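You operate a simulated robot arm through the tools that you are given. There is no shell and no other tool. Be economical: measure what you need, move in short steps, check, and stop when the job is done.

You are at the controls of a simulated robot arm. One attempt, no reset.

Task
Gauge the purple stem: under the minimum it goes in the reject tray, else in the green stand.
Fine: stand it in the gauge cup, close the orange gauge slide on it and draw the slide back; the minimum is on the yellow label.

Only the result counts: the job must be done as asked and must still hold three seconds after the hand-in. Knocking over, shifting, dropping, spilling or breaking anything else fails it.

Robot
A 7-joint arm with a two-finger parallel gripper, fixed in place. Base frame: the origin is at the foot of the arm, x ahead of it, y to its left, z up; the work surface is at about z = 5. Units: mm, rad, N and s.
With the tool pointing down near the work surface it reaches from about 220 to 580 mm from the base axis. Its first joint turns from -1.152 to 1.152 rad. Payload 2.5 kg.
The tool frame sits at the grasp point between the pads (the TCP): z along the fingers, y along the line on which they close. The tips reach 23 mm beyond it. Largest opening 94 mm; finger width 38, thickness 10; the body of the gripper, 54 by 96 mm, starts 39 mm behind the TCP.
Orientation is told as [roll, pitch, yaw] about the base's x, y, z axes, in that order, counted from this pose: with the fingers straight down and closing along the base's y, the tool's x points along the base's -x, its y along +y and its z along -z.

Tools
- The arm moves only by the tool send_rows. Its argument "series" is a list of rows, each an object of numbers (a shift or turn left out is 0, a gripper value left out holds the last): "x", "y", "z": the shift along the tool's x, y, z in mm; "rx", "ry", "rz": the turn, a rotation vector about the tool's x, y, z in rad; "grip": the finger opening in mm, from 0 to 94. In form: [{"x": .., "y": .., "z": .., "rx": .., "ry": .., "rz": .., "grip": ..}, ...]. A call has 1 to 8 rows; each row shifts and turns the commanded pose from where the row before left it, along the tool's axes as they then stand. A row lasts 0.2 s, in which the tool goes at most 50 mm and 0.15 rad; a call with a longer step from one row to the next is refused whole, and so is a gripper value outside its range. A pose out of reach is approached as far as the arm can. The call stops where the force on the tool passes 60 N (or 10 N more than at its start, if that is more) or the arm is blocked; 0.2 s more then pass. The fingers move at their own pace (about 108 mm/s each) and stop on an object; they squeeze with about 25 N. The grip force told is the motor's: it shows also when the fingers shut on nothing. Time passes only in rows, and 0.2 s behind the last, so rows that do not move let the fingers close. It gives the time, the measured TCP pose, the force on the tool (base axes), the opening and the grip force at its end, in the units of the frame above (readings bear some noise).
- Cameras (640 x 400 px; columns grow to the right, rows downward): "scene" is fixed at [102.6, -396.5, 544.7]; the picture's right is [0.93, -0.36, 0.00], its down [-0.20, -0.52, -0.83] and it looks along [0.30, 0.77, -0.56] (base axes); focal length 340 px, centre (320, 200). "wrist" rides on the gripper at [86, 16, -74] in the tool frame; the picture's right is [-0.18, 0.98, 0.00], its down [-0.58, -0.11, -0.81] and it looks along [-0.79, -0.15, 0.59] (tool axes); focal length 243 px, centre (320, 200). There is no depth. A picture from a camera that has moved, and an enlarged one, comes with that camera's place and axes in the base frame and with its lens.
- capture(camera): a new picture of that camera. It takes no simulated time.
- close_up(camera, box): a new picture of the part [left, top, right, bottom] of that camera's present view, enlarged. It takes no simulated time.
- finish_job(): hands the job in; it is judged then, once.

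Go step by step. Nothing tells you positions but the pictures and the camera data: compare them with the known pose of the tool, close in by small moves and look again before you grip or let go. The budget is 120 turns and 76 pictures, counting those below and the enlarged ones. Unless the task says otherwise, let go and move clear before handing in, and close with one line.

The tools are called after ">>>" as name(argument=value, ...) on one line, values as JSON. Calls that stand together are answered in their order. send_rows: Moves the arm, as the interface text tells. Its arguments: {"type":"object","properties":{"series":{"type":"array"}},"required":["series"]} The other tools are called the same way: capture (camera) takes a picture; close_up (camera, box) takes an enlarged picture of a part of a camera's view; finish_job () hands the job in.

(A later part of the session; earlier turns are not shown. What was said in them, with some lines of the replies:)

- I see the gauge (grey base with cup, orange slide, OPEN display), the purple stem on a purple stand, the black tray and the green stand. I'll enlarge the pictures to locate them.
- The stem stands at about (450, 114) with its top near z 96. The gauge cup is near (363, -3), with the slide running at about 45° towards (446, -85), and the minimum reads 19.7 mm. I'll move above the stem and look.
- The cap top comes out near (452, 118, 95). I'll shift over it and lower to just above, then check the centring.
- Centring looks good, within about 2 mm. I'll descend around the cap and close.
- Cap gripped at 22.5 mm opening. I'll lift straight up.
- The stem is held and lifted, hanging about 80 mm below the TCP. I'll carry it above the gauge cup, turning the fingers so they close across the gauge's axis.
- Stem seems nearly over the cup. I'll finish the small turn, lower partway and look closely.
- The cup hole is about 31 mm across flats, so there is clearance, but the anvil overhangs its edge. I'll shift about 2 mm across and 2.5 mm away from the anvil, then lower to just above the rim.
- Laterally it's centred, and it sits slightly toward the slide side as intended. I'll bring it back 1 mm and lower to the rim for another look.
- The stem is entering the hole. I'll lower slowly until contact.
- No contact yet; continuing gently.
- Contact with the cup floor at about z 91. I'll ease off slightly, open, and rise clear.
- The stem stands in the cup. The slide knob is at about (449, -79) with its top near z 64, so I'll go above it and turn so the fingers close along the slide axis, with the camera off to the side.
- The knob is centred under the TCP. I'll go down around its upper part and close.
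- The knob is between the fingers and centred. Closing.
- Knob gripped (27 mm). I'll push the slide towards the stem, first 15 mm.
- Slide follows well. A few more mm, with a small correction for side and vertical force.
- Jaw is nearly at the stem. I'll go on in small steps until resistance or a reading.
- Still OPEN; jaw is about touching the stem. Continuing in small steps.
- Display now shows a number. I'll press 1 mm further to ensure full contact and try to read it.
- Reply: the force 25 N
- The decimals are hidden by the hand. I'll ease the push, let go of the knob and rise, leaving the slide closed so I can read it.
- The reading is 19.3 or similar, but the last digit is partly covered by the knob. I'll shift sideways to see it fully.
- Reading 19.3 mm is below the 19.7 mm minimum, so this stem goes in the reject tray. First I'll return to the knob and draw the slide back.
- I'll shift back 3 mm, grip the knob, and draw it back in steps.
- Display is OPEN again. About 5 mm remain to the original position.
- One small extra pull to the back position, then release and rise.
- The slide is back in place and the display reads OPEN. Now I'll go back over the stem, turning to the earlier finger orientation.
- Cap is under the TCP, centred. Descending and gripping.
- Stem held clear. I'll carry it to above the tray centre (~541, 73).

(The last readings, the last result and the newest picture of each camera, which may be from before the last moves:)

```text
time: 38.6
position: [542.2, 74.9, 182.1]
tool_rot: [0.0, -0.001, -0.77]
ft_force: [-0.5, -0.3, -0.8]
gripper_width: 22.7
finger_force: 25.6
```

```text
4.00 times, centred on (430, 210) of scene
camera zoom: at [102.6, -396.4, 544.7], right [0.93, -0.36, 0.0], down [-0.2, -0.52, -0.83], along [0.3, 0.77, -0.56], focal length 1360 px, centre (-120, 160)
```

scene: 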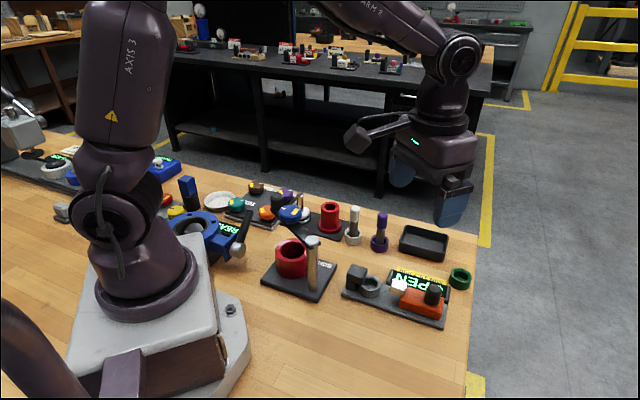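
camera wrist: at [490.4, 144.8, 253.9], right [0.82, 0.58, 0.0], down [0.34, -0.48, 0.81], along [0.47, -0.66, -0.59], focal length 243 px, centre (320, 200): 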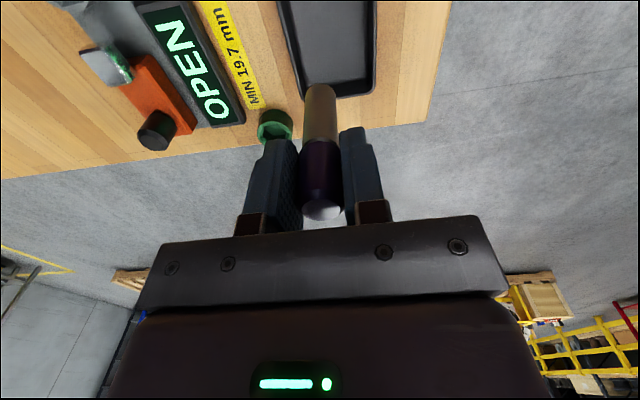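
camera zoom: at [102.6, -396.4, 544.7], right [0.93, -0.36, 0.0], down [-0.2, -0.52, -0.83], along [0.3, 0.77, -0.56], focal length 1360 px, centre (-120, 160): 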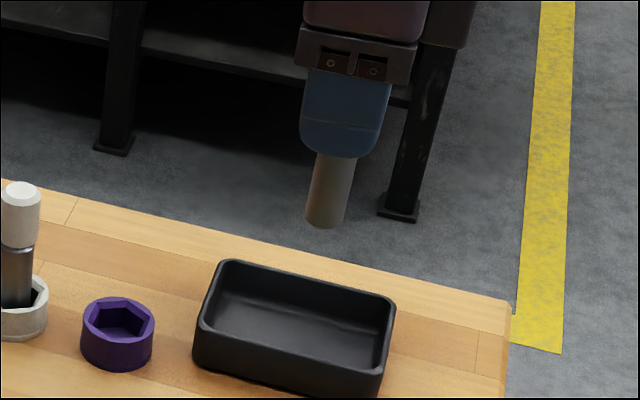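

The stem hangs over the middle of the tray. Shifting 4 mm further in and lowering.

>>> send_rows(series=[{"y": 4, "z": 25}, {"z": 30}, {"z": 20}, {}])

>>> close_up(camera="scene", box=[350, 170, 510, 270])

>>> capture(camera="wrist")

```text
time: 39.6
position: [542.7, 76.4, 105.2]
tool_rot: [-0.001, 0.001, -0.772]
ft_force: [-1.2, -0.4, -1.5]
gripper_width: 22.8
finger_force: 25.2
```

```text
4.00 times, centred on (430, 220) of scene
camera zoom: at [102.6, -396.4, 544.7], right [0.93, -0.36, 0.0], down [-0.2, -0.52, -0.83], along [0.3, 0.77, -0.56], focal length 1360 px, centre (-120, 120)
```

zoom: 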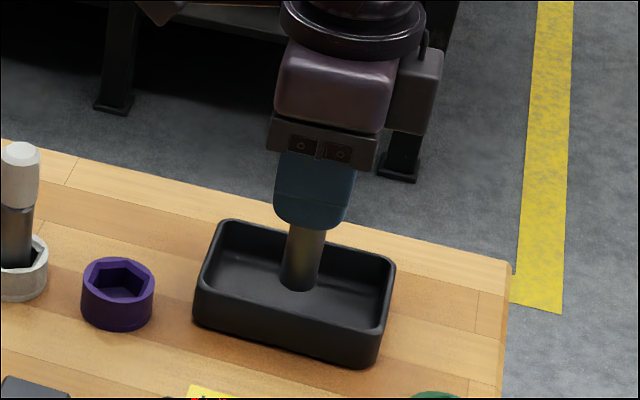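

```text
28 pictures are left
camera wrist: at [490.9, 148.1, 178.5], right [0.82, 0.58, 0.0], down [0.34, -0.48, 0.81], along [0.47, -0.66, -0.59], focal length 243 px, centre (320, 200)
```

wrist: 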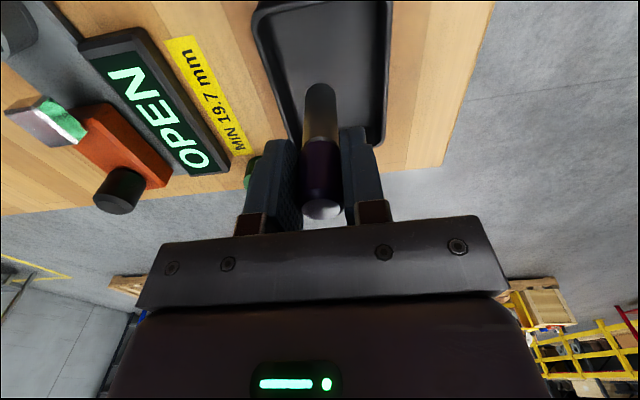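

Well inside the tray. Lowering gently to touch the floor.

>>> send_rows(series=[{"z": 6}, {"z": 5}, {"z": 2}, {"z": 1.5}, {}])

```text
time: 40.8
position: [541.3, 77.7, 91.1]
tool_rot: [0.0, -0.001, -0.769]
ft_force: [0.6, -0.3, -1.4]
gripper_width: 22.7
finger_force: 25.0
```

>>> send_rows(series=[{"z": 1.5}, {"z": 1.5}, {"z": 1}, {}])

```text
time: 41.8
position: [541.9, 76.8, 86.7]
tool_rot: [0.0, 0.0, -0.771]
ft_force: [0.4, 0.0, -2.0]
gripper_width: 22.7
finger_force: 24.7
```

>>> send_rows(series=[{"z": 1}, {"z": 1}, {"z": 1}, {}])

>>> close_up(camera="scene", box=[350, 170, 510, 270])

```text
time: 42.8
position: [542.3, 77.2, 85.2]
tool_rot: [-0.001, -0.001, -0.77]
ft_force: [-0.5, -0.2, -0.6]
gripper_width: 22.9
finger_force: 25.2
```

```text
4.00 times, centred on (430, 220) of scene
camera zoom: at [102.6, -396.4, 544.7], right [0.93, -0.36, 0.0], down [-0.2, -0.52, -0.83], along [0.3, 0.77, -0.56], focal length 1360 px, centre (-120, 120)
```

zoom: 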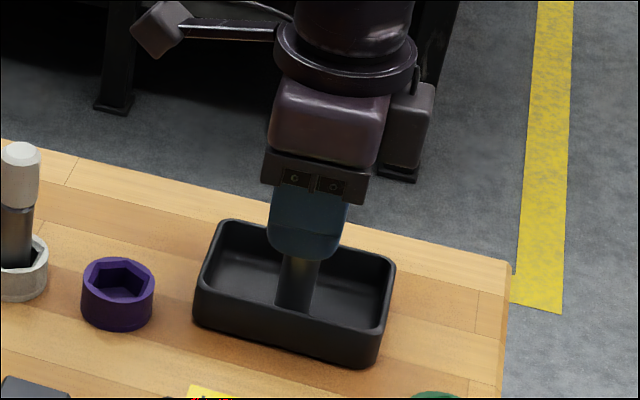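

Still no contact; continuing millimetre by millimetre.

>>> send_rows(series=[{"z": 0.8}, {"z": 0.8}, {}])

```text
time: 43.6
position: [540.7, 76.4, 84.1]
tool_rot: [0.001, 0.001, -0.77]
ft_force: [-0.9, -0.7, 2.1]
gripper_width: 22.7
finger_force: 25.2
```

>>> send_rows(series=[{"z": 0.6}, {"z": 0.4}, {}])

```text
time: 44.4
position: [543.7, 76.5, 84.1]
tool_rot: [0.004, -0.002, -0.77]
ft_force: [-4.0, 0.4, 16.5]
gripper_width: 22.8
finger_force: 25.2
```

Contact with the tray floor. I'll ease off slightly, open, wait, and check before rising.

>>> send_rows(series=[{"z": -0.8}, {}, {"grip": 28}, {"grip": 50}, {}, {}])

>>> close_up(camera="scene", box=[350, 170, 510, 270])

>>> capture(camera="wrist")

```text
time: 45.8
position: [544.0, 76.3, 83.2]
tool_rot: [0.0, -0.001, -0.768]
ft_force: [-0.3, 0.3, -0.6]
gripper_width: 50.0
finger_force: 0.1
```

```text
4.00 times, centred on (430, 220) of scene
camera zoom: at [102.6, -396.5, 544.7], right [0.93, -0.36, 0.0], down [-0.2, -0.52, -0.83], along [0.3, 0.77, -0.56], focal length 1360 px, centre (-120, 120)
```

zoom: 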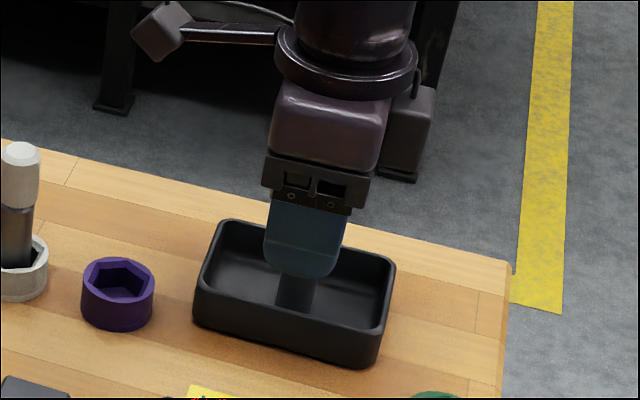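

```text
25 pictures are left
camera wrist: at [491.6, 147.3, 155.6], right [0.82, 0.58, 0.0], down [0.34, -0.48, 0.81], along [0.47, -0.66, -0.59], focal length 243 px, centre (320, 200)
```

wrist: 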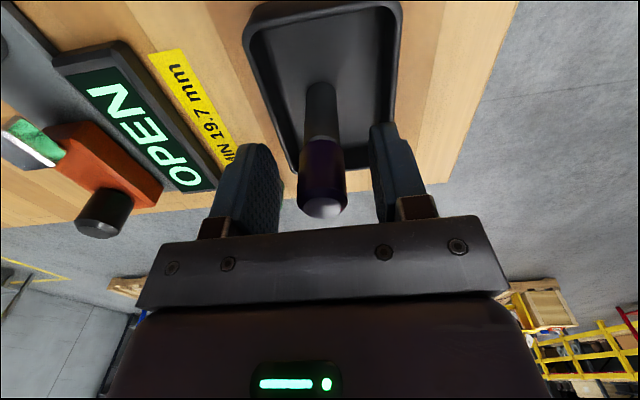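

The stem stands free and upright between the open fingers. Rising clear.

>>> send_rows(series=[{"z": -20}, {"z": -35}, {"z": -40}, {"z": -30}, {"x": 30, "y": -30}, {}, {}, {}])

>>> capture(camera="scene")

>>> close_up(camera="scene", box=[330, 190, 490, 330])

```text
time: 47.6
position: [499.4, 75.3, 206.7]
tool_rot: [0.0, 0.001, -0.77]
ft_force: [0.4, -0.3, -0.1]
gripper_width: 49.9
finger_force: 0.0
```

```text
24 pictures are left
```

scene: 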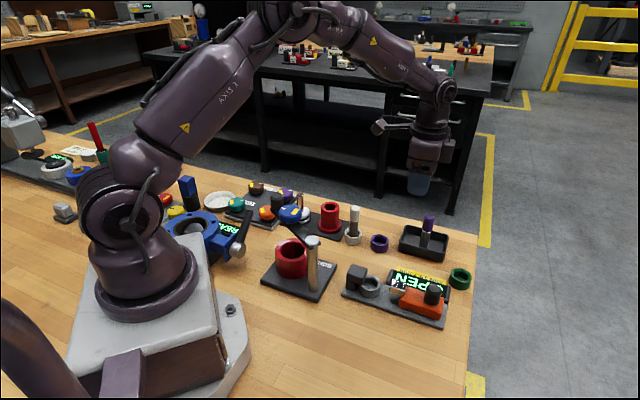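

```text
2.86 times, centred on (410, 260) of scene
camera zoom: at [102.6, -396.5, 544.7], right [0.93, -0.36, 0.0], down [-0.2, -0.52, -0.83], along [0.3, 0.77, -0.56], focal length 972 px, centre (63, 29)
```

zoom: 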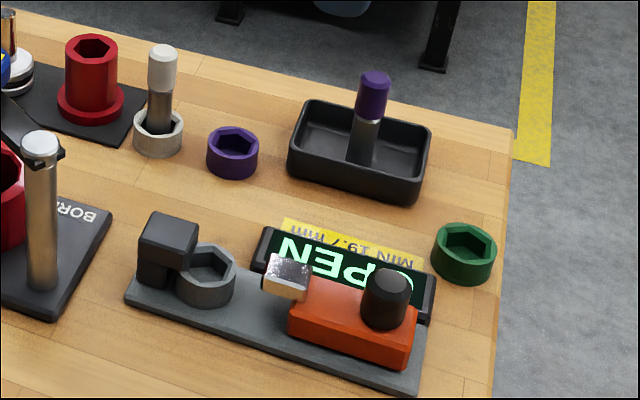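

The stem stands steadily in the reject tray, the slide is drawn back, and nothing else has moved. Handing in.

>>> finish_job()

```text
The job is handed in.
```

The purple stem gauged 19.3 mm, under the 19.7 mm minimum, so I placed it in the reject tray, with the gauge slide drawn back and the arm clear.
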